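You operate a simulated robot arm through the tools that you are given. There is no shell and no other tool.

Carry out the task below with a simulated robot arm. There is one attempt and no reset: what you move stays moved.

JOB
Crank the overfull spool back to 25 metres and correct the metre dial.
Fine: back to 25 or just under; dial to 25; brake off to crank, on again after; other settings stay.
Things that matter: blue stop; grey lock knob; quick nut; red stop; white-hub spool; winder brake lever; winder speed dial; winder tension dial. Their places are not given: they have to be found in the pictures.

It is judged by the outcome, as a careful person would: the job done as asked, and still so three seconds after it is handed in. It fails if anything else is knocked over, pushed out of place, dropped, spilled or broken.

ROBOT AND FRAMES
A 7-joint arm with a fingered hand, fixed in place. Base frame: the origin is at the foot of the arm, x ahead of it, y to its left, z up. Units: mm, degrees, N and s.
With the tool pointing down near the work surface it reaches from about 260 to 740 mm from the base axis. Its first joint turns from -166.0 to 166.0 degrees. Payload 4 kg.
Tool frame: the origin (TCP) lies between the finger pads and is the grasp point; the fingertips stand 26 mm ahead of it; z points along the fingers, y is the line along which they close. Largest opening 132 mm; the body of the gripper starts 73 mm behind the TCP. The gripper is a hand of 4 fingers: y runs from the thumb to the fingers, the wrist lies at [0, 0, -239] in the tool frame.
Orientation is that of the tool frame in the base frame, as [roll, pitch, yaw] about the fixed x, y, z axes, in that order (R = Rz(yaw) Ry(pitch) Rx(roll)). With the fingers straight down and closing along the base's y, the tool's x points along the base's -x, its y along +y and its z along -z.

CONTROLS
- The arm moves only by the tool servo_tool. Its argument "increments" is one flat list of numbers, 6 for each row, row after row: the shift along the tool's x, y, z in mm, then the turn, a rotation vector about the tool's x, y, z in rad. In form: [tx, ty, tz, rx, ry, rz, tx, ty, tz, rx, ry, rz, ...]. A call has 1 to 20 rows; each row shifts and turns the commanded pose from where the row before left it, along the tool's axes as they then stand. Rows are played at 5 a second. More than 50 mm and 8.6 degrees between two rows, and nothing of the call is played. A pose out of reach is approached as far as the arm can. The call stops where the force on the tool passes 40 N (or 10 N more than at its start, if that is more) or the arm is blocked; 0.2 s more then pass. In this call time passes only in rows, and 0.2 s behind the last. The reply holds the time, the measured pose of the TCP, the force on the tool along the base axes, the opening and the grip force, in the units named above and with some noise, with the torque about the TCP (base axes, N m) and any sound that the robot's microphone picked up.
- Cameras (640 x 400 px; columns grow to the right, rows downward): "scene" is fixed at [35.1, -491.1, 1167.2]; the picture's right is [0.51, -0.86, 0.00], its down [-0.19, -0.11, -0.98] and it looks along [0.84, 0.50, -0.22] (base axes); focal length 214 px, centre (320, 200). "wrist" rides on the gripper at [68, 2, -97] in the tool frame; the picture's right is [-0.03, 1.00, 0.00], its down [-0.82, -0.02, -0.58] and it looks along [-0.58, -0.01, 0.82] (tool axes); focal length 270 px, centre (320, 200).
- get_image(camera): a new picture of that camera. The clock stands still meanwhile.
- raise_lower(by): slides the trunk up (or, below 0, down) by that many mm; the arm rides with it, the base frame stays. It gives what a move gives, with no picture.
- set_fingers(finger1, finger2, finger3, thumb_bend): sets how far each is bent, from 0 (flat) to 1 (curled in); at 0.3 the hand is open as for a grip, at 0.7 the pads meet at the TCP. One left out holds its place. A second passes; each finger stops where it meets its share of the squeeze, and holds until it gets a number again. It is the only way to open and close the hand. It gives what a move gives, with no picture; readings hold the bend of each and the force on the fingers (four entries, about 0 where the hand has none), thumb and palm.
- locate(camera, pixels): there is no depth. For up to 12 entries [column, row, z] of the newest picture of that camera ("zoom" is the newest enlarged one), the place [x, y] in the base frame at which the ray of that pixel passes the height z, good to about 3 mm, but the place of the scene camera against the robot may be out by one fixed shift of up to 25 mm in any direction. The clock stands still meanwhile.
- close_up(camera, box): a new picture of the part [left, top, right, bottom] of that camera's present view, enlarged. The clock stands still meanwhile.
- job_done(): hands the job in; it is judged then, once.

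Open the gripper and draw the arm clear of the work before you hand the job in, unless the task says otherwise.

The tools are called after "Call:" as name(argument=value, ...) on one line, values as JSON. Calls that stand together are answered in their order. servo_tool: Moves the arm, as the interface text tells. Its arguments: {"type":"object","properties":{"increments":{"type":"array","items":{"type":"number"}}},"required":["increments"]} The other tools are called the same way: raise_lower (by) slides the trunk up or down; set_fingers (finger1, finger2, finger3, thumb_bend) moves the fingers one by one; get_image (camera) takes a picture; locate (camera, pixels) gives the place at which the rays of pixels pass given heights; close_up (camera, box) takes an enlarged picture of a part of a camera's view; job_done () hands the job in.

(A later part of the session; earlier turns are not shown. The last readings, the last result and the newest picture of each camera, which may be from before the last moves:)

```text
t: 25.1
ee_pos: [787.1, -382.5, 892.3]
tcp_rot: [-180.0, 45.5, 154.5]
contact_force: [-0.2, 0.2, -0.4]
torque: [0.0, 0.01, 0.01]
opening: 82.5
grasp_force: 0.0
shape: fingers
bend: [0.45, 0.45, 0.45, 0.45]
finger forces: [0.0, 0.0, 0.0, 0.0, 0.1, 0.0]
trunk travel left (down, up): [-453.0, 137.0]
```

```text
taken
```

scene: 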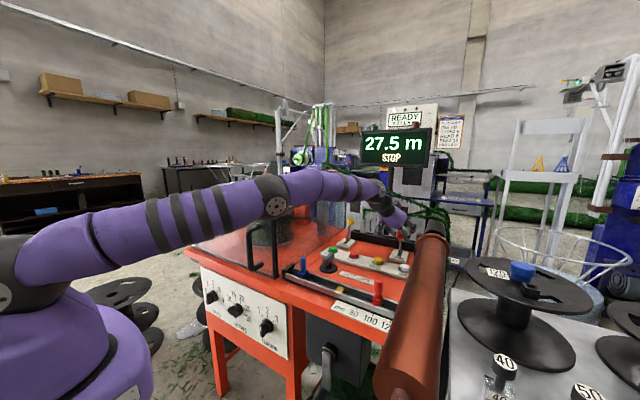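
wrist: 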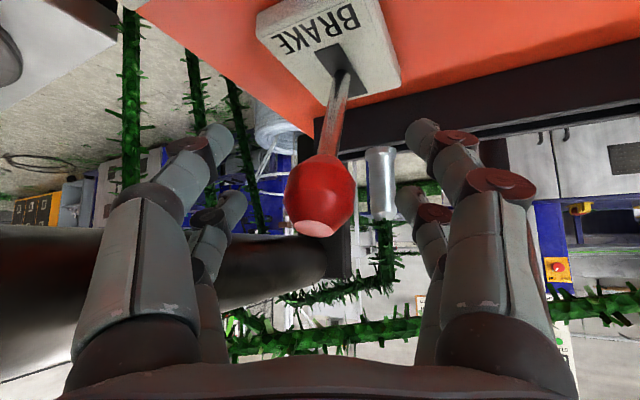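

The lever is unchanged and the hand is open around it. I back off 75 mm along the tool axis and roll the hand 56° about its axis so that the closing direction lines up with the lever's travel.

Call:
servo_tool(increments=[0, 0, -25, 0, 0, 0, 0, 0, -25, 0, 0, 0, 0, 0, -25, 0, 0, 0, 0, 0, 0, 0, 0, 0.1396, 0, 0, 0, 0, 0, 0.1396, 0, 0, 0, 0, 0, 0.1396, 0, 0, 0, 0, 0, 0.1396, 0, 0, 0, 0, 0, 0.1396, 0, 0, 0, 0, 0, 0.1396, 0, 0, 0, 0, 0, 0.1396])

Call:
get_image(camera="wrist")

Call:
close_up(camera="scene", box=[320, 160, 480, 280])

```text
t: 27.3
ee_pos: [739.1, -359.4, 944.5]
tcp_rot: [139.8, 23.5, 89.7]
contact_force: [-0.3, 0.1, -0.5]
torque: [0.02, 0.03, -0.02]
opening: 82.5
grasp_force: 0.0
shape: fingers
bend: [0.45, 0.45, 0.45, 0.45]
finger forces: [0.0, 0.0, 0.0, 0.1, 0.1, 0.0]
trunk travel left (down, up): [-453.0, 137.0]
```

```text
taken
```

wrist: 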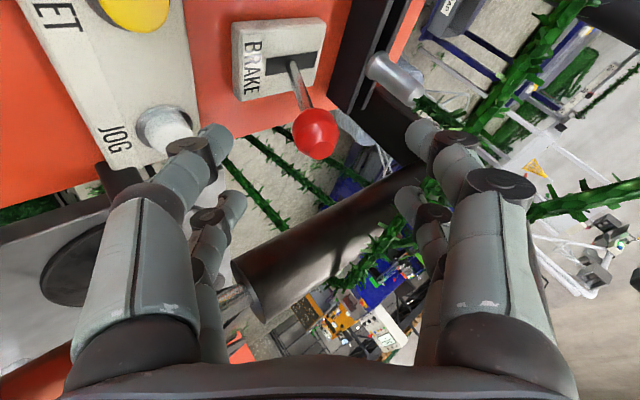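

```text
3.33 times, centred on (400, 220) of scene
```

zoom: 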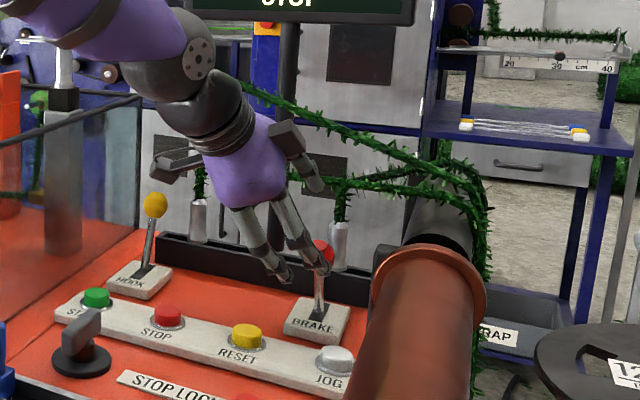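

In the rolled view the knob is at wrist (316,135), still on the tool axis, with the thumb side clear of JOG. I advance 75 mm again.

Call:
servo_tool(increments=[0, -1, 20, 0, 0, 0, 0, -1, 20, 0, 0, 0, 0, 0, 20, 0, 0, 0, 0, 0, 17, 0, 0, 0])

Call:
get_image(camera="wrist")

Call:
close_up(camera="scene", box=[320, 160, 480, 280])

```text
t: 28.3
ee_pos: [787.3, -383.3, 887.8]
tcp_rot: [139.8, 23.6, 89.8]
contact_force: [0.3, 0.2, 0.3]
torque: [0.01, -0.01, -0.03]
opening: 82.5
grasp_force: 0.1
shape: fingers
bend: [0.45, 0.45, 0.45, 0.45]
finger forces: [0.0, 0.0, 0.0, 0.0, 0.0, 0.0]
trunk travel left (down, up): [-453.0, 137.0]
```

```text
taken
```

wrist: 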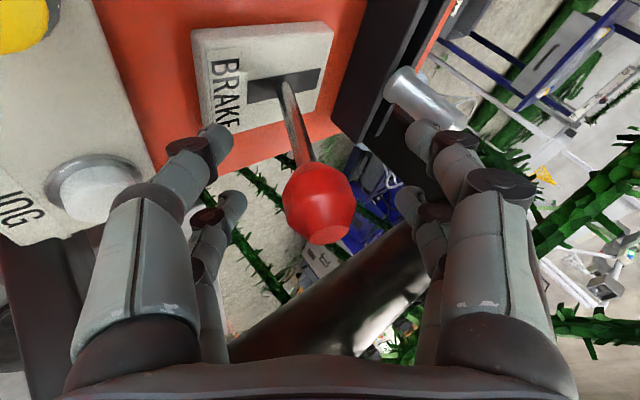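

```text
3.33 times, centred on (400, 220) of scene
```

zoom: 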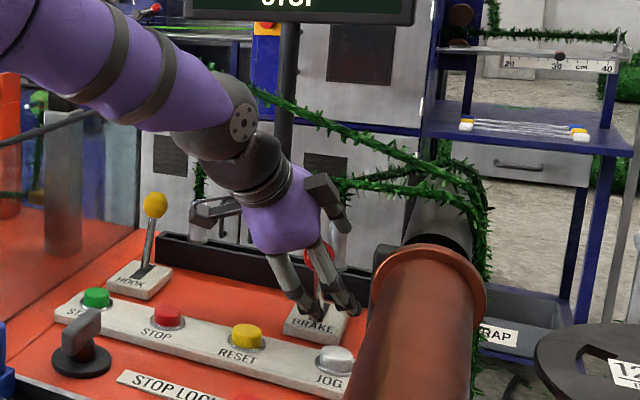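

The knob is between the finger sides at (319,203). I close the hand to about 0.62, so that thumb side and finger side bracket the knob.

Call:
set_fingers(finger1=0.62, finger2=0.62, finger3=0.62, thumb_bend=0.62)

Call:
get_image(camera="wrist")

```text
t: 29.3
ee_pos: [787.6, -382.8, 891.0]
tcp_rot: [139.9, 23.6, 89.8]
contact_force: [0.9, 0.4, 0.2]
torque: [-0.03, 0.0, -0.01]
opening: 26.4
grasp_force: 0.1
shape: fingers
bend: [0.62, 0.62, 0.62, 0.62]
finger forces: [0.0, 0.0, 0.0, 0.1, 0.0, 0.0]
trunk travel left (down, up): [-453.0, 137.0]
```

```text
taken
```

wrist: 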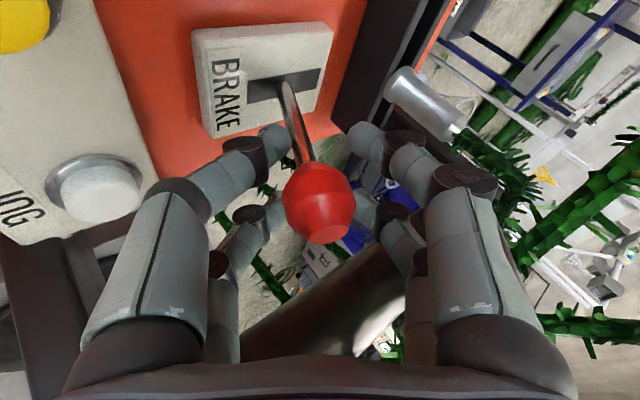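

No contact yet: the knob lies slightly toward the palm and to one side of the near finger pair. I shift the hand by -12 mm along tool x and back 8 mm, then close further so thumb and finger1 pinch the knob.

Call:
servo_tool(increments=[-6, 0, -4, 0, 0, 0, -6, 0, -4, 0, 0, 0])

Call:
set_fingers(finger1=0.68, finger2=0.62, finger3=0.62, thumb_bend=0.68)

Call:
get_image(camera="wrist")

```text
t: 29.9
ee_pos: [782.3, -390.7, 899.4]
tcp_rot: [140.0, 23.6, 89.9]
contact_force: [-0.1, 0.7, 0.9]
torque: [0.0, -0.01, -0.03]
opening: 26.8
grasp_force: 0.1
shape: fingers
bend: [0.62, 0.62, 0.62, 0.62]
finger forces: [0.1, 0.0, 0.1, 0.0, 0.0, 0.1]
trunk travel left (down, up): [-453.0, 137.0]
```

```text
t: 30.9
ee_pos: [781.2, -391.7, 899.0]
tcp_rot: [139.9, 23.6, 89.8]
contact_force: [-0.9, -1.3, -2.7]
torque: [-0.08, 0.03, 0.01]
opening: 15.6
grasp_force: 2.5
shape: fingers
bend: [0.66, 0.62, 0.62, 0.66]
finger forces: [1.7, 0.0, 0.1, 0.1, 3.6, 0.0]
trunk travel left (down, up): [-453.0, 137.0]
```

```text
taken
```

wrist: 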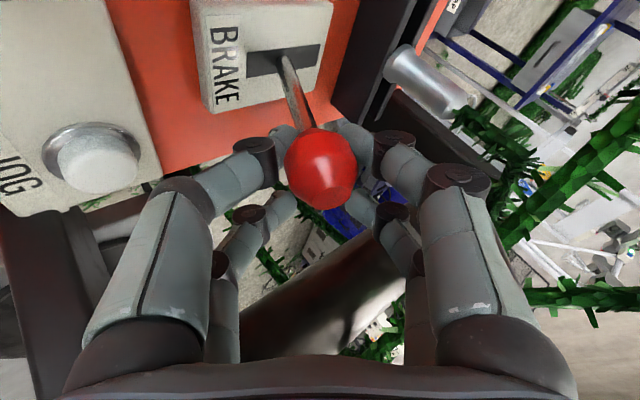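

Thumb and finger1 now touch the knob (about 2–4 N). I firm up the grip, then move the lever in +x.

Call:
set_fingers(finger1=0.78, thumb_bend=0.78)

Call:
get_image(camera="wrist")

```text
t: 31.9
ee_pos: [782.6, -392.1, 897.9]
tcp_rot: [140.1, 23.5, 90.0]
contact_force: [2.5, -6.2, -13.0]
torque: [-0.27, 0.13, -0.1]
opening: 12.5
grasp_force: 13.3
shape: fingers
bend: [0.71, 0.62, 0.62, 0.66]
finger forces: [9.9, 0.0, 0.0, 0.0, 16.7, 0.0]
trunk travel left (down, up): [-453.0, 137.0]
```

```text
taken
```

wrist: 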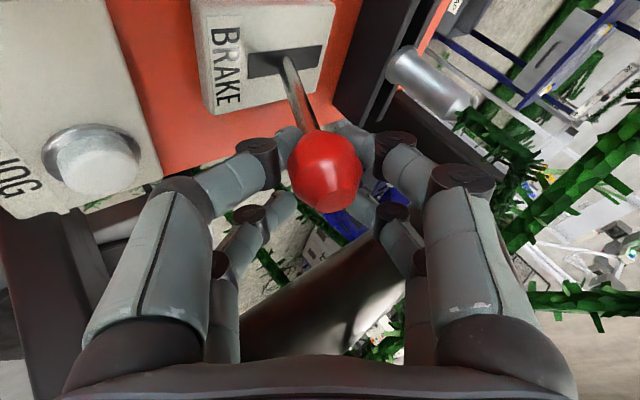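

Grip is about 13 N. I now move 10 mm steps in base +x along the lever's arc.

Call:
servo_tool(increments=[-0.5, 8.4, 5.6, 0, 0, 0, -0.3, 8, 6, 0, 0, 0, 0, 7.66, 6.43, 0, 0, 0])

Call:
get_image(camera="wrist")

```text
t: 32.7
ee_pos: [810.6, -393.5, 901.3]
tcp_rot: [140.0, 23.7, 89.8]
contact_force: [-9.7, -6.0, -9.0]
torque: [-0.35, 0.9, 0.01]
opening: 16.2
grasp_force: 24.1
shape: fingers
bend: [0.64, 0.62, 0.62, 0.73]
finger forces: [19.4, 0.1, 0.1, 0.0, 28.2, 0.0]
trunk travel left (down, up): [-453.0, 137.0]
```

```text
taken
```

wrist: 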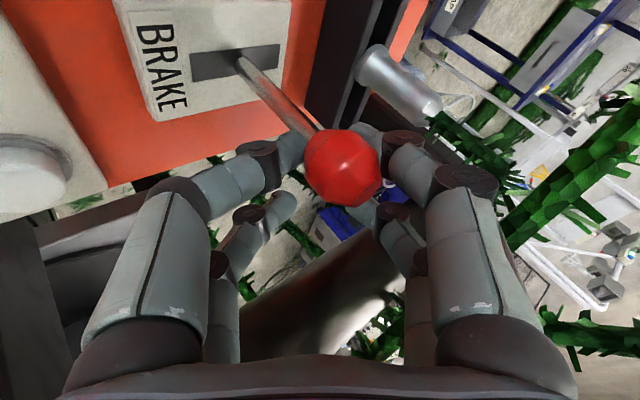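

The lever is moving with the hand (rod now leaning the other way in the picture). I continue another ~25 mm.

Call:
servo_tool(increments=[0.2, 7.4, 6.7, 0, 0, 0, 0.4, 7, 7.2, 0, 0, 0, 0.4, 5, 5.6, 0, 0, 0])

Call:
get_image(camera="wrist")

Call:
get_image(camera="scene")

```text
t: 33.5
ee_pos: [837.4, -392.5, 899.2]
tcp_rot: [140.0, 23.6, 89.7]
contact_force: [-12.8, -10.8, -7.5]
torque: [-0.91, 1.09, 0.32]
opening: 14.1
grasp_force: 27.9
shape: fingers
bend: [0.69, 0.62, 0.62, 0.63]
finger forces: [23.4, 0.0, 0.0, 0.0, 32.3, 0.0]
trunk travel left (down, up): [-453.0, 137.0]
```

```text
taken
```

wrist: 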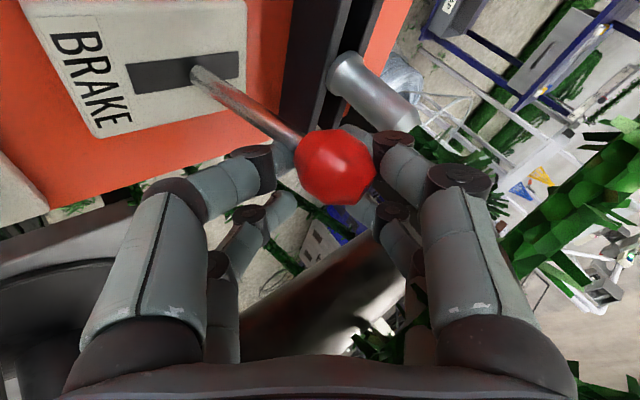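

```text
taken
```

scene: 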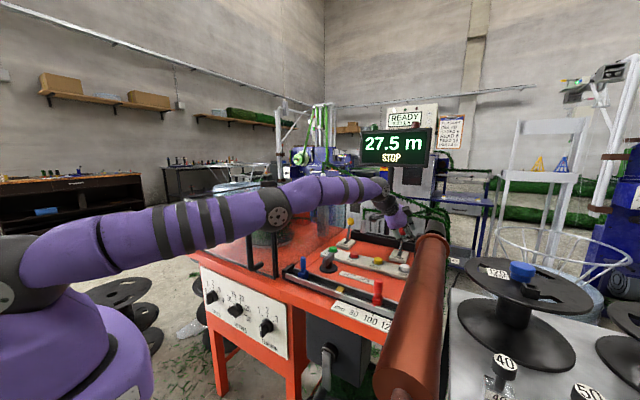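

The knob is now at about x≈840 with ~13 N of resistance. I push a few mm more to make sure it's at its end, watching the force.

Call:
servo_tool(increments=[0.2, 3, 3, 0, 0, 0, 0.2, 3, 3, 0, 0, 0])

Call:
close_up(camera="scene", box=[320, 120, 480, 280])

Call:
get_image(camera="wrist")

```text
t: 34.1
ee_pos: [837.8, -393.0, 896.7]
tcp_rot: [139.9, 23.6, 89.7]
contact_force: [-12.9, -16.4, -4.3]
torque: [-0.92, 1.1, 0.27]
opening: 14.2
grasp_force: 29.5
shape: fingers
bend: [0.69, 0.62, 0.62, 0.63]
finger forces: [23.8, 0.0, 0.0, 0.1, 35.3, 0.0]
out of reach, approached as far as the arm can: row 1
trunk travel left (down, up): [-453.0, 137.0]
```

```text
2.50 times, centred on (400, 200) of scene
```

zoom: 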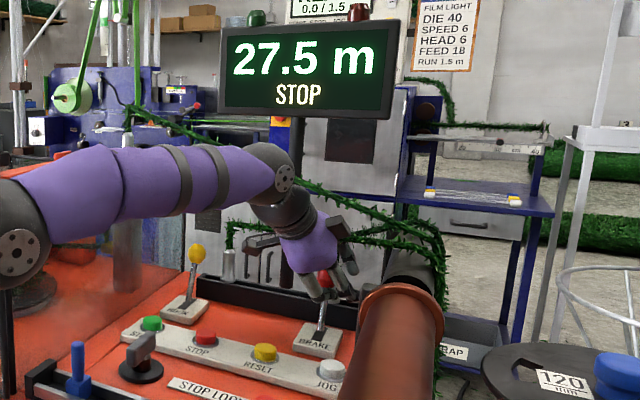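

```text
taken
```

wrist: 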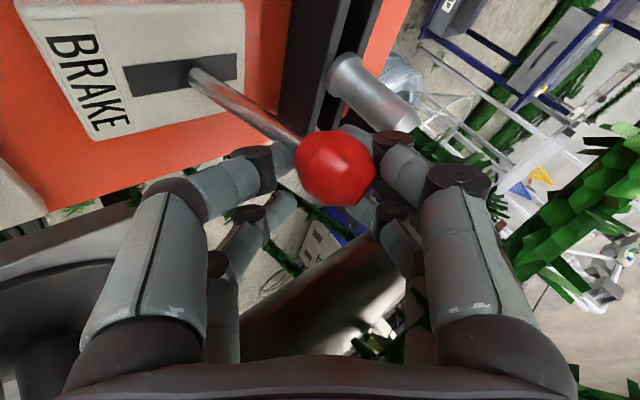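

The arm is at its reach limit here; I check the lever's lean against the hook lever in an enlarged scene view.

Call:
close_up(camera="scene", box=[350, 210, 430, 270])

Call:
set_fingers(finger1=0.5, thumb_bend=0.5)

Call:
get_image(camera="wrist")

Call:
close_up(camera="scene", box=[320, 120, 480, 280])

```text
6.67 times, centred on (390, 240) of scene
```

zoom: 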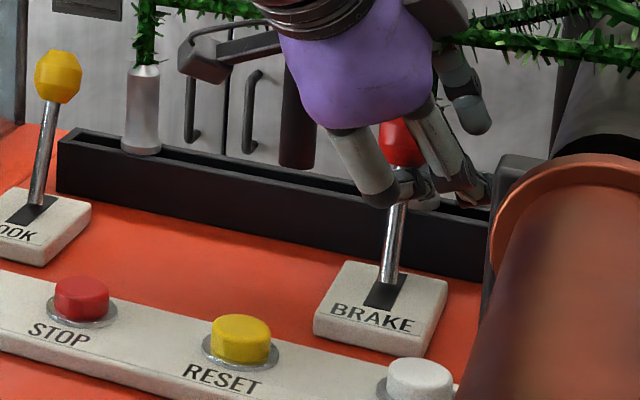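

```text
t: 35.1
ee_pos: [840.7, -389.1, 896.6]
tcp_rot: [139.9, 23.6, 89.9]
contact_force: [-0.4, -1.7, -0.5]
torque: [0.01, -0.02, -0.02]
opening: 65.1
grasp_force: 0.0
shape: fingers
bend: [0.5, 0.62, 0.62, 0.5]
finger forces: [0.1, 0.0, 0.0, 0.1, 0.1, 0.0]
trunk travel left (down, up): [-453.0, 137.0]
```

```text
taken
```

wrist: 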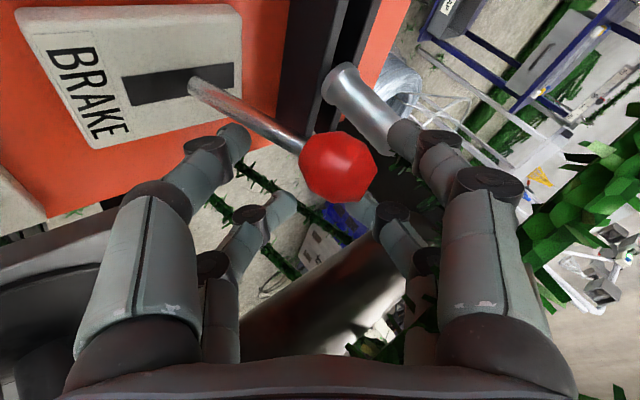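

```text
2.50 times, centred on (400, 200) of scene
```

zoom: 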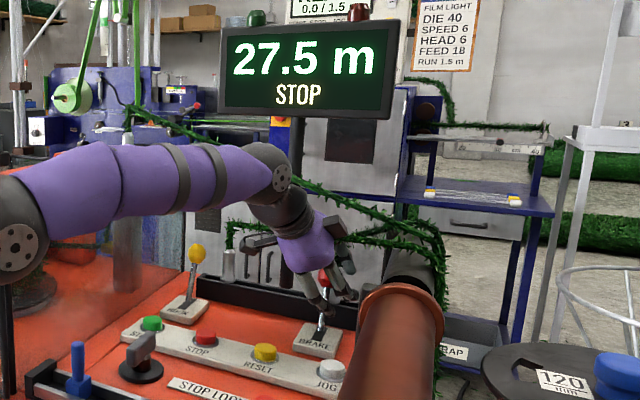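

The lever stays where I left it. I locate the slot ends and the rod's foot in this view to judge the travel.

Call:
locate(camera="wrist", pixels=[[195, 84, 825], [122, 92, 825], [240, 76, 825], [338, 166, 892], [338, 166, 885], [338, 166, 900], [350, 90, 860]])

Call:
close_up(camera="wrist", box=[0, 0, 400, 220])

```text
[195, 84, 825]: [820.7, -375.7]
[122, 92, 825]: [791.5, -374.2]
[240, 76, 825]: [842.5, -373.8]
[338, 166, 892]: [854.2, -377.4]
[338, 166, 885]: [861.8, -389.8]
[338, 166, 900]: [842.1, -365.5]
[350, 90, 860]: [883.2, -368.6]
```

```text
1.60 times, centred on (200, 110) of wrist
```

zoom: 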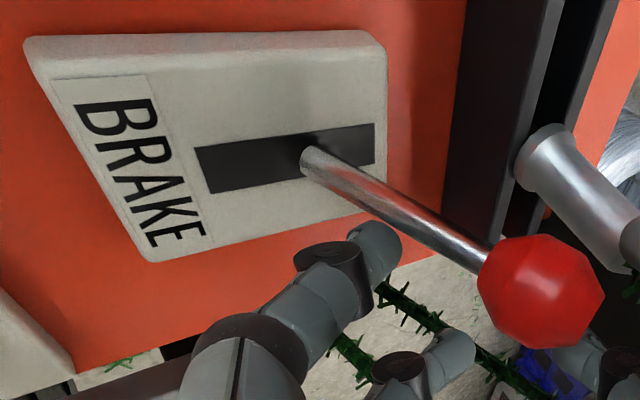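

The slot spans x≈791–842 (centre 817) and the knob is at x≈853, so the lever leans fully the other way: brake off. I back out along the tool axis.

Call:
servo_tool(increments=[0, 2, -20, 0, 0, 0, 0, 0, -25, 0, 0, 0, 0, 0, -30, 0, 0, 0, 0, 0, -40, 0, 0, 0])

Call:
get_image(camera="wrist")

Call:
get_image(camera="scene")

```text
t: 36.1
ee_pos: [768.9, -353.2, 979.9]
tcp_rot: [139.9, 23.6, 89.8]
contact_force: [0.4, -0.1, -0.1]
torque: [-0.03, -0.01, -0.04]
opening: 65.3
grasp_force: 0.0
shape: fingers
bend: [0.5, 0.62, 0.62, 0.5]
finger forces: [0.1, 0.1, 0.0, 0.1, 0.1, 0.1]
trunk travel left (down, up): [-453.0, 137.0]
```

```text
taken
```

wrist: 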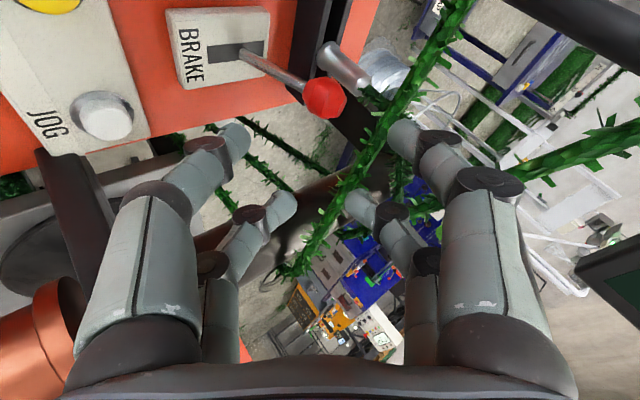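

```text
taken
```

scene: 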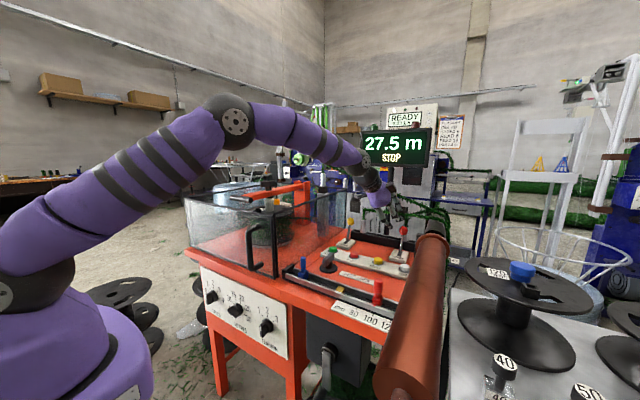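

The brake knob at (325,98) stays leaning away, display still 27.5 m STOP. I retreat, unroll the hand, and go back in front of the machine for the crank.

Call:
servo_tool(increments=[0, 0, -35, 0, 0, 0, 0, 0, -35, 0, 0, 0, 0, 0, -35, 0, 0, 0, 0, 0, 0, 0, 0, -0.1396, 0, 0, 0, 0, 0, -0.1396, 0, 0, 0, 0, 0, -0.1396, 0, 0, 0, 0, 0, -0.1396, 0, 0, 0, 0, 0, -0.1396, 0, 0, 0, 0, 0, -0.1396, 0, 0, 0, 0, 0, -0.1396, 29.3, -11.9, -29.7, 0, 0, 0, 29.3, -11.9, -29.7, 0, 0, 0, 29.3, -11.9, -29.7, 0, 0, 0, 29.3, -11.9, -29.7, 0, 0, 0, 29.3, -11.9, -29.7, 0, 0, 0, 29.3, -11.9, -29.7, 0, 0, 0, 29.3, -11.9, -29.7, 0, 0, 0])

```text
t: 39.7
ee_pos: [405.4, -271.6, 1051.7]
tcp_rot: [-179.9, 45.5, 154.6]
contact_force: [-0.7, -1.3, 0.6]
torque: [0.03, -0.01, 0.04]
opening: 66.0
grasp_force: 0.1
shape: fingers
bend: [0.5, 0.62, 0.62, 0.5]
finger forces: [0.0, 0.0, 0.1, 0.0, 0.0, 0.0]
trunk travel left (down, up): [-453.0, 137.0]
```

Upright again: I undo the tilt and yaw, and step back a little in x.

Call:
servo_tool(increments=[0, 0, 0, 0, 0.113, 0, 0, 0, 0, 0, 0.113, 0, 0, 0, 0, 0, 0.113, 0, 0, 0, 0, 0, 0.113, 0, 0, 0, 0, 0, 0.113, 0, 0, 0, 0, 0, 0.113, 0, 0, 0, 0, 0, 0.113, 0, 0, 0, 0, 0, 0, -0.111, 0, 0, 0, 0, 0, -0.111, 0, 0, 0, 0, 0, -0.111, 0, 0, 0, 0, 0, -0.111, 30, 0, 40, 0, 0, 0, 30, 0, 40, 0, 0, 0])

Call:
set_fingers(finger1=0.4, finger2=0.4, finger3=0.4, thumb_bend=0.4)

Call:
get_image(camera="wrist")

Call:
get_image(camera="scene")

```text
t: 42.5
ee_pos: [341.9, -272.0, 972.1]
tcp_rot: [-179.9, 0.2, -179.9]
contact_force: [-0.9, -0.2, 0.0]
torque: [0.0, 0.03, -0.03]
opening: 65.8
grasp_force: 0.2
shape: fingers
bend: [0.5, 0.62, 0.62, 0.5]
finger forces: [0.0, 0.1, 0.1, 0.0, 0.1, 0.0]
trunk travel left (down, up): [-453.0, 137.0]
```

```text
t: 43.5
ee_pos: [342.3, -269.8, 973.5]
tcp_rot: [-179.9, 0.2, 180.0]
contact_force: [0.7, -0.6, -0.4]
torque: [0.01, 0.02, 0.0]
opening: 99.2
grasp_force: 0.0
shape: fingers
bend: [0.4, 0.4, 0.4, 0.4]
finger forces: [0.1, 0.0, 0.1, 0.0, 0.1, 0.0]
trunk travel left (down, up): [-453.0, 137.0]
```

```text
taken
```

wrist: 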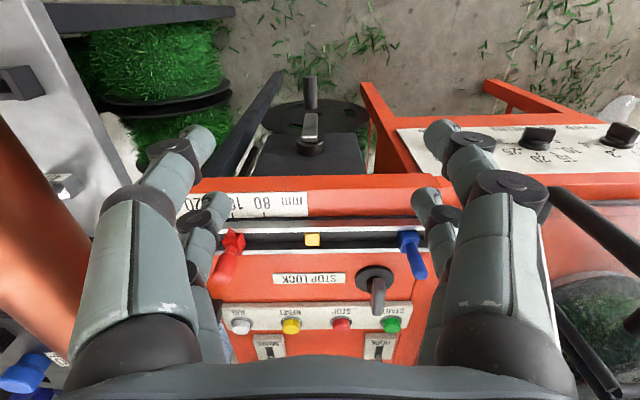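

```text
taken
```

scene: 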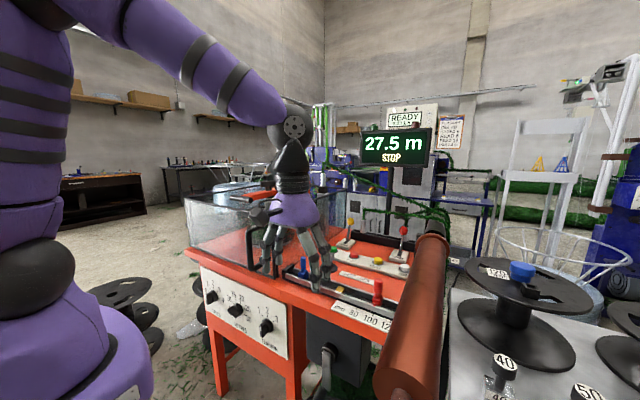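

I lower the hand in front of the machine (x≈310) to get a closer, second look at the crank.

Call:
servo_tool(increments=[15, 0, 35, 0, 0, 0, 15, 0, 35, 0, 0, 0, 0, 0, 35, 0, 0, 0])

Call:
get_image(camera="wrist")

Call:
close_up(camera="wrist", box=[220, 100, 420, 230])

```text
t: 44.3
ee_pos: [313.1, -269.3, 867.1]
tcp_rot: [-179.8, 0.2, 179.9]
contact_force: [-0.4, 0.0, 0.2]
torque: [-0.04, -0.02, -0.01]
opening: 99.4
grasp_force: 0.1
shape: fingers
bend: [0.4, 0.4, 0.4, 0.4]
finger forces: [0.0, 0.1, 0.0, 0.0, 0.0, 0.0]
trunk travel left (down, up): [-453.0, 137.0]
```

```text
taken
```

wrist: 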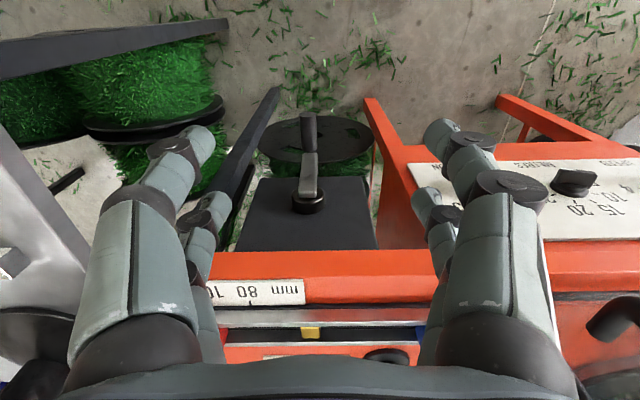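

```text
3.08 times, centred on (320, 165) of wrist
```

zoom: 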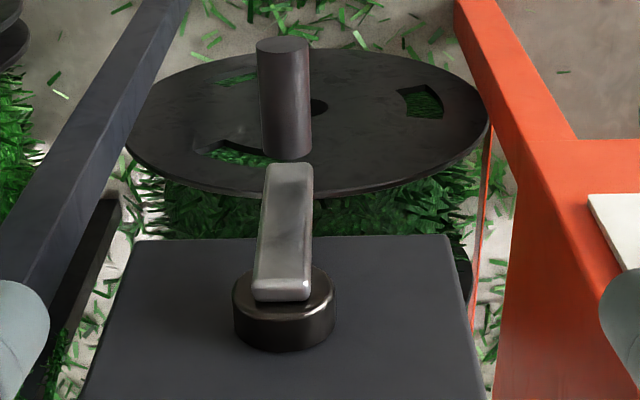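

Handle axis is at about y=-286, z≈575 (bottom), grip x≈371–420; hub near z≈683. I raise the trunk so the arm isn't folded too tightly, then descend in front of the machine.

Call:
raise_lower(by=130)

Call:
servo_tool(increments=[0, 0, 45, 0, 0, 0, 0, 0, 45, 0, 0, 0, 0, 0, 45, 0, 0, 0, -10, 0, 40, 0, 0, 0, 0, 0, 0, 0.1, 0, 0, 0, 0, 0, 0.1, 0, 0, 0, 0, 0, 0.087, 0, 0, 0, 0, 0, 0, -0.1, 0, 0, 0, 0, 0, -0.1, 0, 0, 0, 0, 0, -0.11, 0, 0, 0, 0, 0, -0.1, 0])

Call:
get_image(camera="wrist")

Call:
get_image(camera="scene")

```text
t: 45.9
ee_pos: [312.9, -270.8, 997.2]
tcp_rot: [-179.8, 0.2, 179.9]
contact_force: [0.9, 0.2, 0.3]
torque: [0.01, 0.04, 0.01]
opening: 99.6
grasp_force: 0.1
shape: fingers
bend: [0.4, 0.4, 0.4, 0.4]
finger forces: [0.0, 0.0, 0.1, 0.0, 0.0, 0.0]
trunk travel left (down, up): [-583.0, 7.0]
```

```text
t: 48.3
ee_pos: [324.2, -272.1, 821.8]
tcp_rot: [-161.9, 22.6, -173.1]
contact_force: [-0.7, 0.4, -0.1]
torque: [0.0, 0.04, 0.01]
opening: 99.6
grasp_force: 0.0
shape: fingers
bend: [0.4, 0.4, 0.4, 0.4]
finger forces: [0.0, 0.1, 0.0, 0.0, 0.0, 0.0]
trunk travel left (down, up): [-583.0, 7.0]
```

```text
taken
```

wrist: 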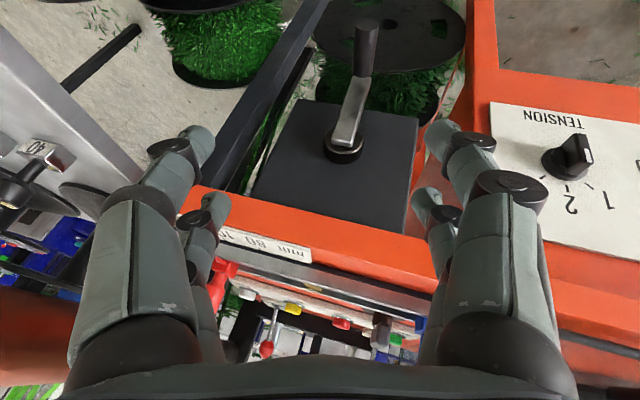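

```text
taken
```

scene: 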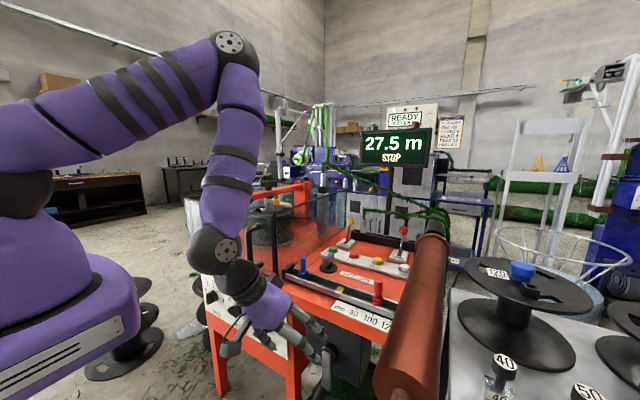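

The view now shows the crank from the side: handle end at (366,25), hub at (345,148). I zoom to refine the hub centre and handle axis.

Call:
close_up(camera="wrist", box=[270, 0, 450, 190])

Call:
locate(camera="wrist", pixels=[[366, 22, 576], [360, 75, 576], [345, 140, 680], [345, 150, 680], [330, 150, 675], [362, 150, 675]])

```text
2.11 times, centred on (360, 95) of wrist
```

zoom: 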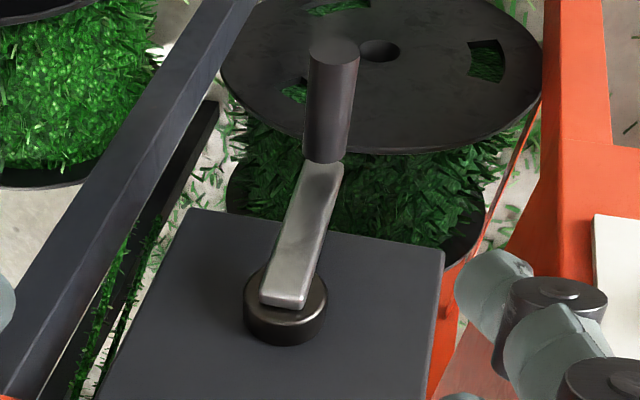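

```text
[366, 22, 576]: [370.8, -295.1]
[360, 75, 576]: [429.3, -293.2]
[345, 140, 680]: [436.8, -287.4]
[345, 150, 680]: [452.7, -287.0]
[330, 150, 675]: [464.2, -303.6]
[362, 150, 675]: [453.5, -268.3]
```

Handle axis: y≈-290, z≈575, x 371–425; hub centre (y,z)≈(-288,675), so radius ≈100 mm. I descend to a pre-grasp point 100 mm back along the tool axis.

Call:
servo_tool(increments=[8.6, 13.2, 37.2, 0, 0, 0, 8.6, 13.2, 37.2, 0, 0, 0, 8.6, 13.2, 37.2, 0, 0, 0, 8.6, 13.2, 37.2, 0, 0, 0])

Call:
get_image(camera="wrist")

Call:
get_image(camera="scene")

```text
t: 49.3
ee_pos: [352.9, -264.0, 662.8]
tcp_rot: [-161.9, 22.6, -173.1]
contact_force: [0.4, 0.3, -0.3]
torque: [0.02, 0.01, 0.0]
opening: 99.7
grasp_force: 0.1
shape: fingers
bend: [0.4, 0.4, 0.4, 0.4]
finger forces: [0.1, 0.1, 0.0, 0.0, 0.0, 0.1]
trunk travel left (down, up): [-583.0, 7.0]
```

```text
taken
```

wrist: 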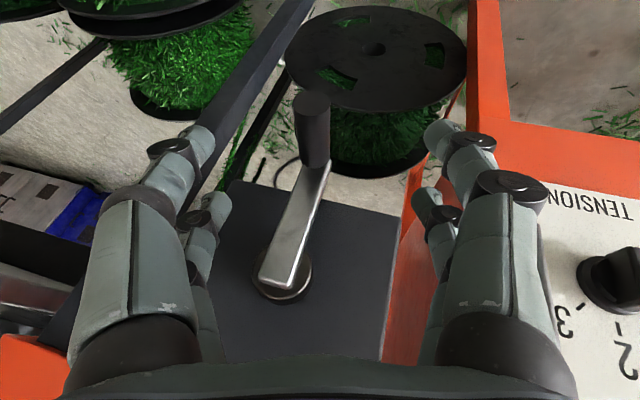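

```text
taken
```

scene: 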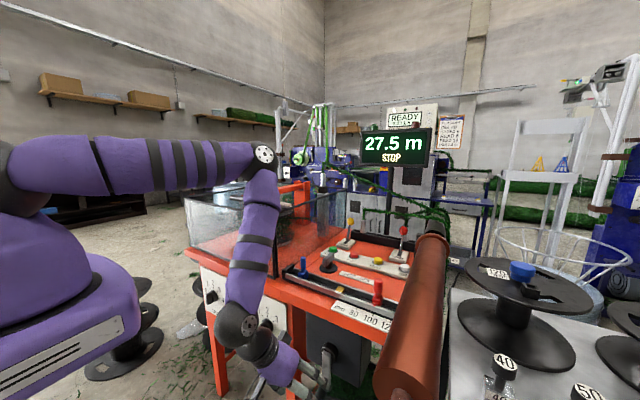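

The closer view refines the handle axis to y≈-291, z≈587 (hub z≈687). I advance 88 mm along the tool axis with a small sideways correction so the handle lies between the pads.

Call:
servo_tool(increments=[0, -1.1, 22, 0, 0, 0, 0, -1.1, 22, 0, 0, 0, 0, -1.1, 22, 0, 0, 0, 0, -1.1, 22, 0, 0, 0])

Call:
get_image(camera="wrist")

Call:
close_up(camera="scene", box=[200, 280, 400, 400])

```text
t: 50.3
ee_pos: [388.6, -290.6, 587.3]
tcp_rot: [-161.9, 22.7, -172.9]
contact_force: [0.8, -0.9, -0.1]
torque: [-0.02, 0.02, 0.01]
opening: 99.6
grasp_force: 0.1
shape: fingers
bend: [0.4, 0.4, 0.4, 0.4]
finger forces: [0.0, 0.1, 0.0, 0.1, 0.0, 0.0]
trunk travel left (down, up): [-583.0, 7.0]
```

```text
taken
```

wrist: 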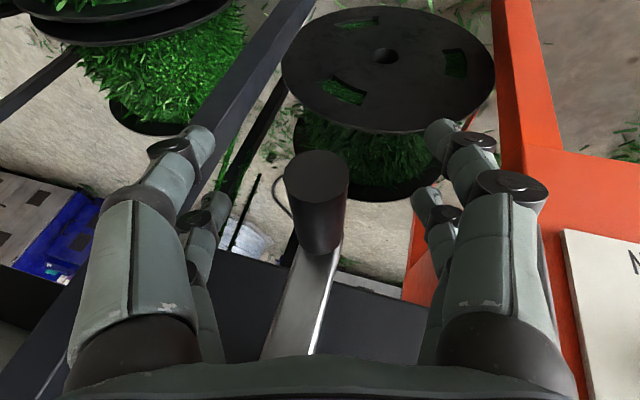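

```text
3.20 times, centred on (300, 340) of scene
```

zoom: 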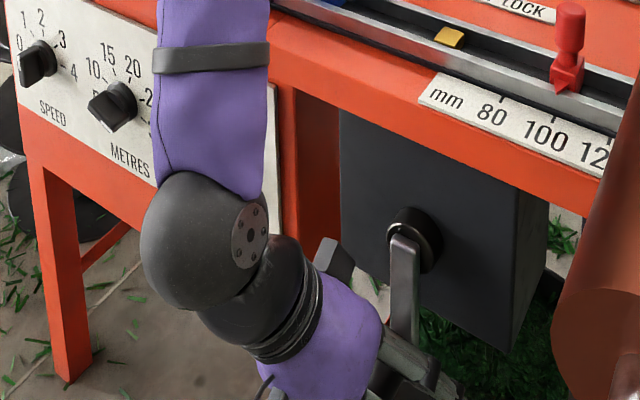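

The handle end is at (316,177), right between the pads near the TCP. I close all four fingers on it.

Call:
set_fingers(finger1=0.72, finger2=0.72, finger3=0.72, thumb_bend=0.72)

Call:
get_image(camera="wrist")

```text
t: 51.3
ee_pos: [387.6, -289.3, 586.9]
tcp_rot: [-162.0, 22.5, -173.0]
contact_force: [1.2, -0.5, -5.9]
torque: [-0.02, 0.16, -0.08]
opening: 0.0
grasp_force: 4.0
shape: fingers
bend: [0.71, 0.7, 0.69, 0.71]
finger forces: [0.0, 4.2, 4.4, 0.1, 0.0, 0.0]
trunk travel left (down, up): [-583.0, 7.0]
```

```text
taken
```

wrist: 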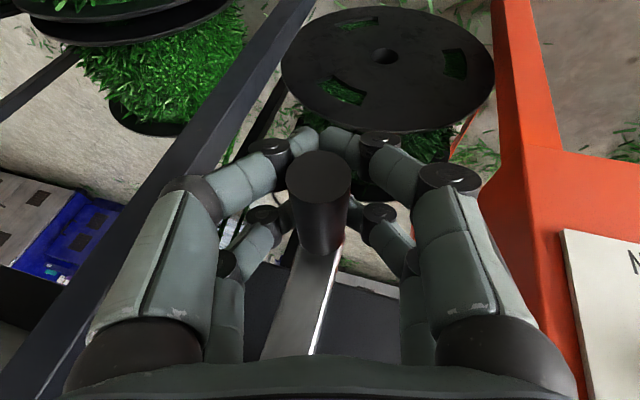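

The near pair closed underneath the handle, so the hand is ~15 mm too deep. I open, back off 14 mm (and go 6 mm further in +x), and close again.

Call:
set_fingers(finger1=0.5, finger2=0.5, finger3=0.5, thumb_bend=0.5)

Call:
servo_tool(increments=[-3, 0, -6, 0, 0, 0, -3, 0, -7, 0, 0, 0])

Call:
set_fingers(finger1=0.7, finger2=0.7, finger3=0.7, thumb_bend=0.7)

Call:
get_image(camera="wrist")

```text
t: 52.3
ee_pos: [388.7, -289.4, 587.0]
tcp_rot: [-161.8, 22.6, -173.0]
contact_force: [-0.1, -0.3, 0.4]
torque: [0.02, 0.0, 0.05]
opening: 65.6
grasp_force: 0.0
shape: fingers
bend: [0.5, 0.5, 0.5, 0.5]
finger forces: [0.0, 0.0, 0.0, 0.0, 0.0, 0.0]
trunk travel left (down, up): [-583.0, 7.0]
```

```text
t: 52.9
ee_pos: [388.0, -285.7, 600.8]
tcp_rot: [-161.9, 22.6, -173.0]
contact_force: [1.1, 0.3, 0.5]
torque: [0.02, -0.01, -0.03]
opening: 65.2
grasp_force: 0.0
shape: fingers
bend: [0.5, 0.5, 0.5, 0.5]
finger forces: [0.0, 0.1, 0.0, 0.0, 0.1, 0.0]
trunk travel left (down, up): [-583.0, 7.0]
```

```text
t: 53.9
ee_pos: [387.4, -285.6, 600.7]
tcp_rot: [-162.0, 22.6, -172.9]
contact_force: [1.0, 0.1, -1.9]
torque: [0.02, -0.02, 0.06]
opening: 9.4
grasp_force: 7.0
shape: fingers
bend: [0.67, 0.64, 0.64, 0.68]
finger forces: [1.8, 5.4, 4.0, 0.0, 3.1, 0.1]
trunk travel left (down, up): [-583.0, 7.0]
```

```text
taken
```

wrist: 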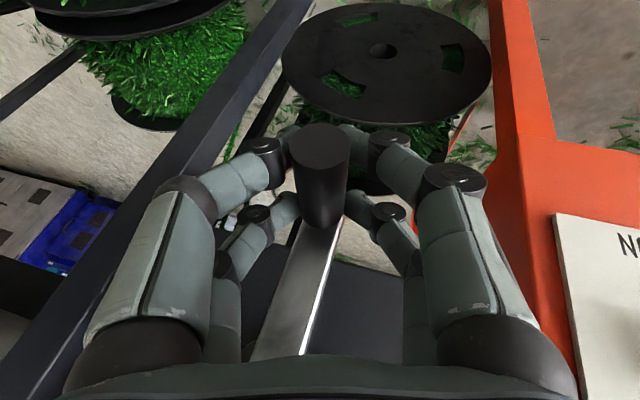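

All four fingers now touch the handle (squeeze about 7 N in total). I firm the grip up a bit and then try a small arc of about 15° toward -y (counter-clockwise seen from the front) to see which way the display counts.

Call:
set_fingers(finger1=0.74, finger2=0.74, finger3=0.74, thumb_bend=0.74)

Call:
servo_tool(increments=[0.8, -8.5, 1.7, 0, 0, 0, 0.4, -8.7, 0.9, 0, 0, 0, 0.0, -8.7, 0.1, 0, 0, 0])

Call:
close_up(camera="scene", box=[340, 110, 460, 190])

Call:
get_image(camera="wrist")

```text
t: 54.9
ee_pos: [388.6, -284.9, 599.8]
tcp_rot: [-161.9, 22.6, -172.9]
contact_force: [3.5, -0.1, -12.1]
torque: [0.08, -0.02, 0.13]
opening: 7.0
grasp_force: 15.1
shape: fingers
bend: [0.71, 0.68, 0.69, 0.68]
finger forces: [6.7, 9.7, 6.7, 0.0, 7.2, 0.0]
trunk travel left (down, up): [-583.0, 7.0]
```

```text
t: 55.7
ee_pos: [387.7, -312.7, 601.9]
tcp_rot: [-162.0, 22.5, -173.0]
contact_force: [7.0, -1.5, -22.3]
torque: [-0.26, 0.04, 0.15]
opening: 6.9
grasp_force: 16.4
shape: fingers
bend: [0.69, 0.64, 0.71, 0.71]
finger forces: [12.8, 10.9, 5.5, 0.0, 4.5, 0.0]
trunk travel left (down, up): [-583.0, 7.0]
```

```text
5.00 times, centred on (400, 150) of scene
```

zoom: 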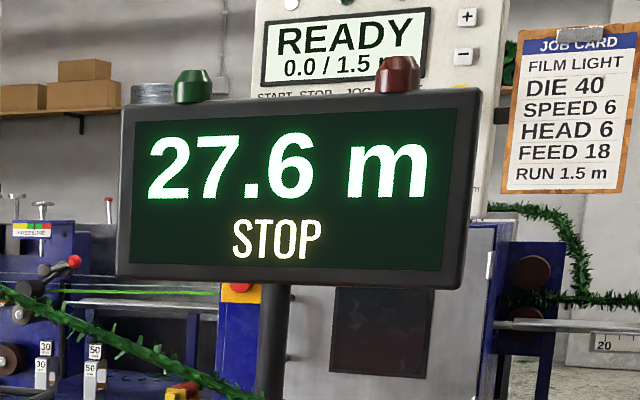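

```text
taken
```

wrist: 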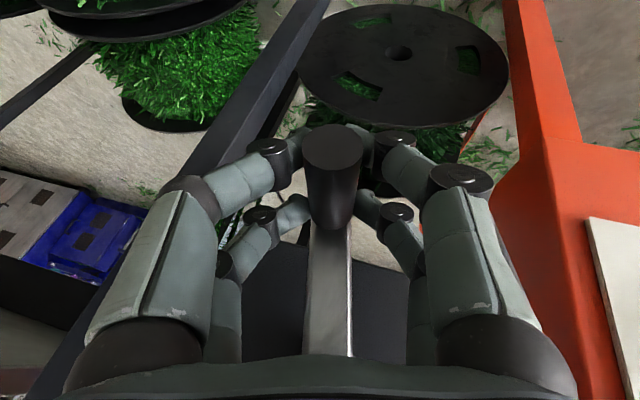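

The display went to 27.6 m, so that direction winds on; I must crank the other way (bottom → +y → top). I loosen, raise the hand 6 mm along its axis to centre the grip, and re-grip before turning back.

Call:
set_fingers(finger1=0.58, finger2=0.58, finger3=0.58, thumb_bend=0.58)

Call:
servo_tool(increments=[-2, 2, -6, 0, 0, 0])

Call:
set_fingers(finger1=0.7, finger2=0.7, finger3=0.7, thumb_bend=0.7)

Call:
get_image(camera="wrist")

Call:
close_up(camera="scene", box=[340, 110, 460, 190])

```text
t: 56.7
ee_pos: [387.7, -312.7, 604.7]
tcp_rot: [-162.0, 22.6, -172.9]
contact_force: [-0.5, 0.3, -0.3]
torque: [0.0, 0.02, 0.02]
opening: 41.9
grasp_force: 0.0
shape: fingers
bend: [0.57, 0.57, 0.57, 0.57]
finger forces: [0.0, 0.1, 0.0, 0.1, 0.1, 0.0]
trunk travel left (down, up): [-583.0, 7.0]
```

```text
t: 57.1
ee_pos: [386.4, -307.4, 612.3]
tcp_rot: [-161.8, 22.6, -172.9]
contact_force: [-0.8, -0.3, 0.6]
torque: [0.01, -0.03, -0.02]
opening: 42.1
grasp_force: 0.2
shape: fingers
bend: [0.57, 0.57, 0.57, 0.57]
finger forces: [0.1, 0.1, 0.0, 0.0, 0.1, 0.0]
trunk travel left (down, up): [-583.0, 7.0]
```

```text
t: 58.1
ee_pos: [387.4, -307.8, 610.2]
tcp_rot: [-161.9, 22.5, -173.0]
contact_force: [1.2, -0.4, -4.4]
torque: [0.02, -0.02, 0.05]
opening: 16.6
grasp_force: 8.6
shape: fingers
bend: [0.64, 0.64, 0.65, 0.67]
finger forces: [4.5, 4.5, 3.2, 0.0, 4.6, 0.1]
trunk travel left (down, up): [-583.0, 7.0]
```

```text
taken
```

wrist: 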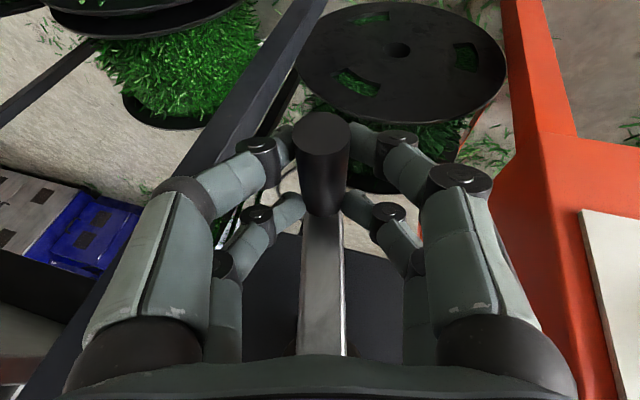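

```text
5.00 times, centred on (400, 150) of scene
```

zoom: 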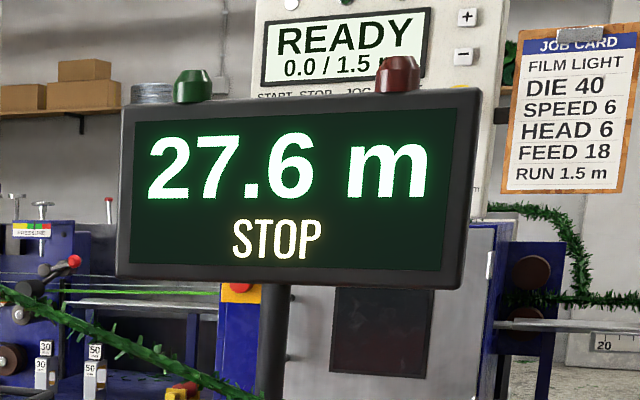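

Grip is now centred (about 4 N per finger). I turn back the other way: 60° of arc (10° per row) about the hub, then read display and force.

Call:
servo_tool(increments=[-0.66, 17.35, -1.6, 0, 0, 0, -1.85, 16.78, -4.35, 0, 0, 0, -2.99, 15.7, -6.95, 0, 0, 0, -4.04, 14.15, -9.35, 0, 0, 0, -4.96, 12.16, -11.46, 0, 0, 0, -5.74, 9.81, -13.22, 0, 0, 0])

Call:
get_image(camera="wrist")

Call:
get_image(camera="scene")

```text
t: 59.5
ee_pos: [387.3, -214.5, 636.8]
tcp_rot: [-161.8, 22.7, -173.0]
contact_force: [2.0, -5.8, 2.3]
torque: [-0.02, -0.12, 0.09]
opening: 10.2
grasp_force: 9.0
shape: fingers
bend: [0.69, 0.68, 0.62, 0.67]
finger forces: [0.5, 4.5, 6.4, 0.0, 6.0, 0.0]
trunk travel left (down, up): [-583.0, 7.0]
```

```text
taken
```

wrist: 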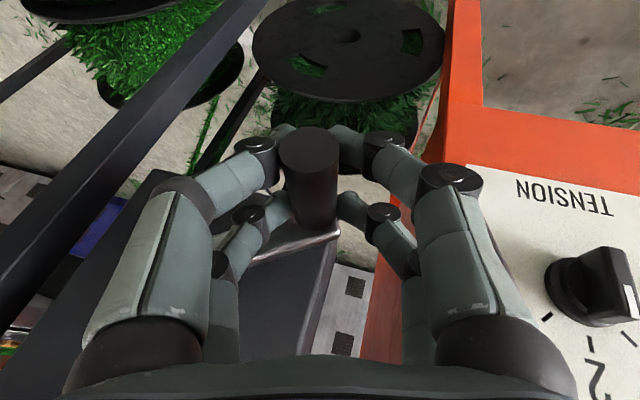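

```text
taken
```

scene: 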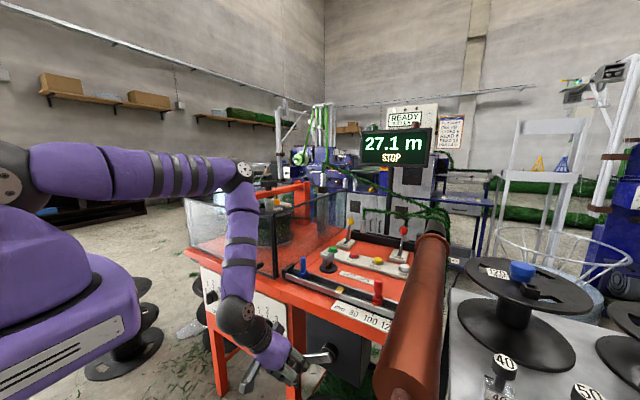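

The display reads 27.1 m: 60° took off 0.5 m and forces are small. I continue 50° more along the circle.

Call:
servo_tool(increments=[-6.34, 7.16, -14.59, 0, 0, 0, -6.74, 4.3, -15.5, 0, 0, 0, -6.95, 1.29, -15.95, 0, 0, 0, -6.94, -1.74, -15.92, 0, 0, 0, -6.72, -4.73, -15.39, 0, 0, 0])

Call:
get_image(camera="wrist")

Call:
get_image(camera="scene")

```text
t: 60.5
ee_pos: [386.3, -192.5, 692.5]
tcp_rot: [-161.1, 22.5, -173.3]
contact_force: [5.2, -30.4, -7.3]
torque: [0.19, 0.0, 0.19]
opening: 17.9
grasp_force: 16.0
shape: fingers
bend: [0.7, 0.7, 0.58, 0.64]
finger forces: [0.0, 0.1, 11.5, 0.1, 20.1, 0.1]
trunk travel left (down, up): [-583.0, 7.0]
stopped in row 4: the force on the tool passed its limit at 43 N (the readings are from after the stop); the commanded pose is now the measured one
```

```text
taken
```

wrist: 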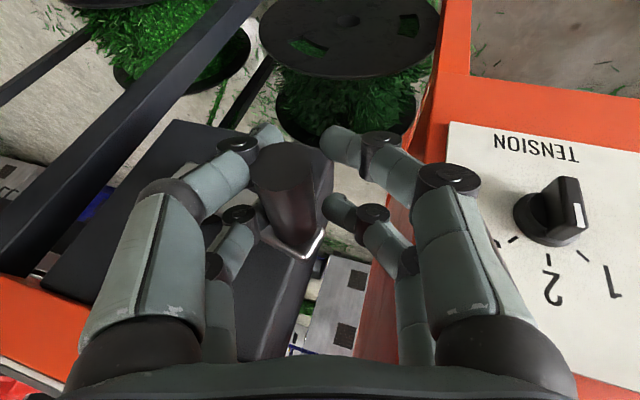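

```text
taken
```

scene: 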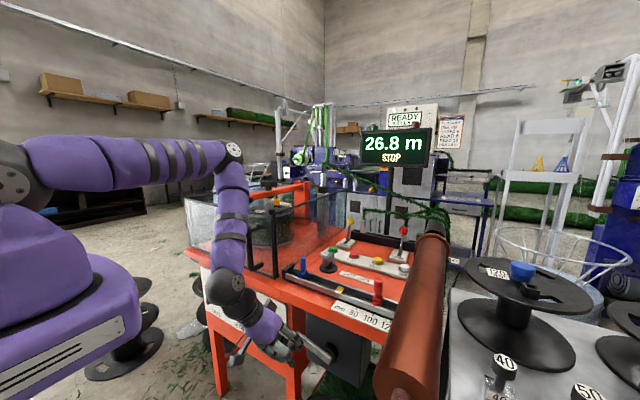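

The force stop shows the true radius is smaller: fitting the observed handle positions gives hub (y,z)≈(-290,675), R≈88, and about 2.5 m per turn (display 26.8 m now). I loosen the fingers, re-centre the hand on the handle and grip again.

Call:
set_fingers(finger1=0.57, finger2=0.57, finger3=0.57, thumb_bend=0.57)

Call:
servo_tool(increments=[-2, -5, -4, 0, 0, 0, -2, -5, -4, 0, 0, 0])

Call:
get_image(camera="wrist")

Call:
get_image(camera="scene")

```text
t: 61.5
ee_pos: [385.0, -186.8, 691.5]
tcp_rot: [-161.4, 22.4, -173.2]
contact_force: [-0.6, -4.5, -3.5]
torque: [0.12, 0.04, -0.05]
opening: 47.5
grasp_force: 2.2
shape: fingers
bend: [0.56, 0.56, 0.53, 0.55]
finger forces: [0.1, 0.1, 2.5, 0.1, 2.0, 0.1]
trunk travel left (down, up): [-583.0, 7.0]
```

```text
t: 62.1
ee_pos: [386.7, -192.6, 703.2]
tcp_rot: [-161.5, 22.7, -173.0]
contact_force: [-0.6, -0.6, -0.2]
torque: [0.0, 0.0, -0.02]
opening: 45.7
grasp_force: 0.1
shape: fingers
bend: [0.56, 0.56, 0.56, 0.56]
finger forces: [0.0, 0.0, 0.0, 0.0, 0.1, 0.0]
trunk travel left (down, up): [-583.0, 7.0]
```

```text
taken
```

wrist: 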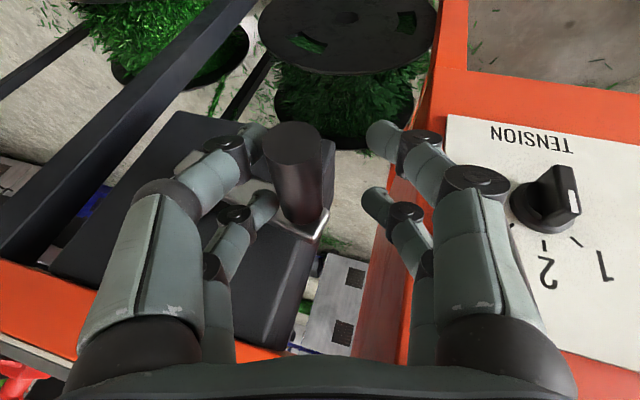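

```text
taken
```

scene: 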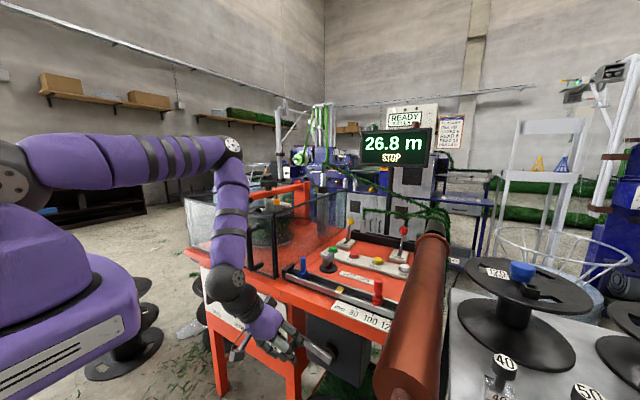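

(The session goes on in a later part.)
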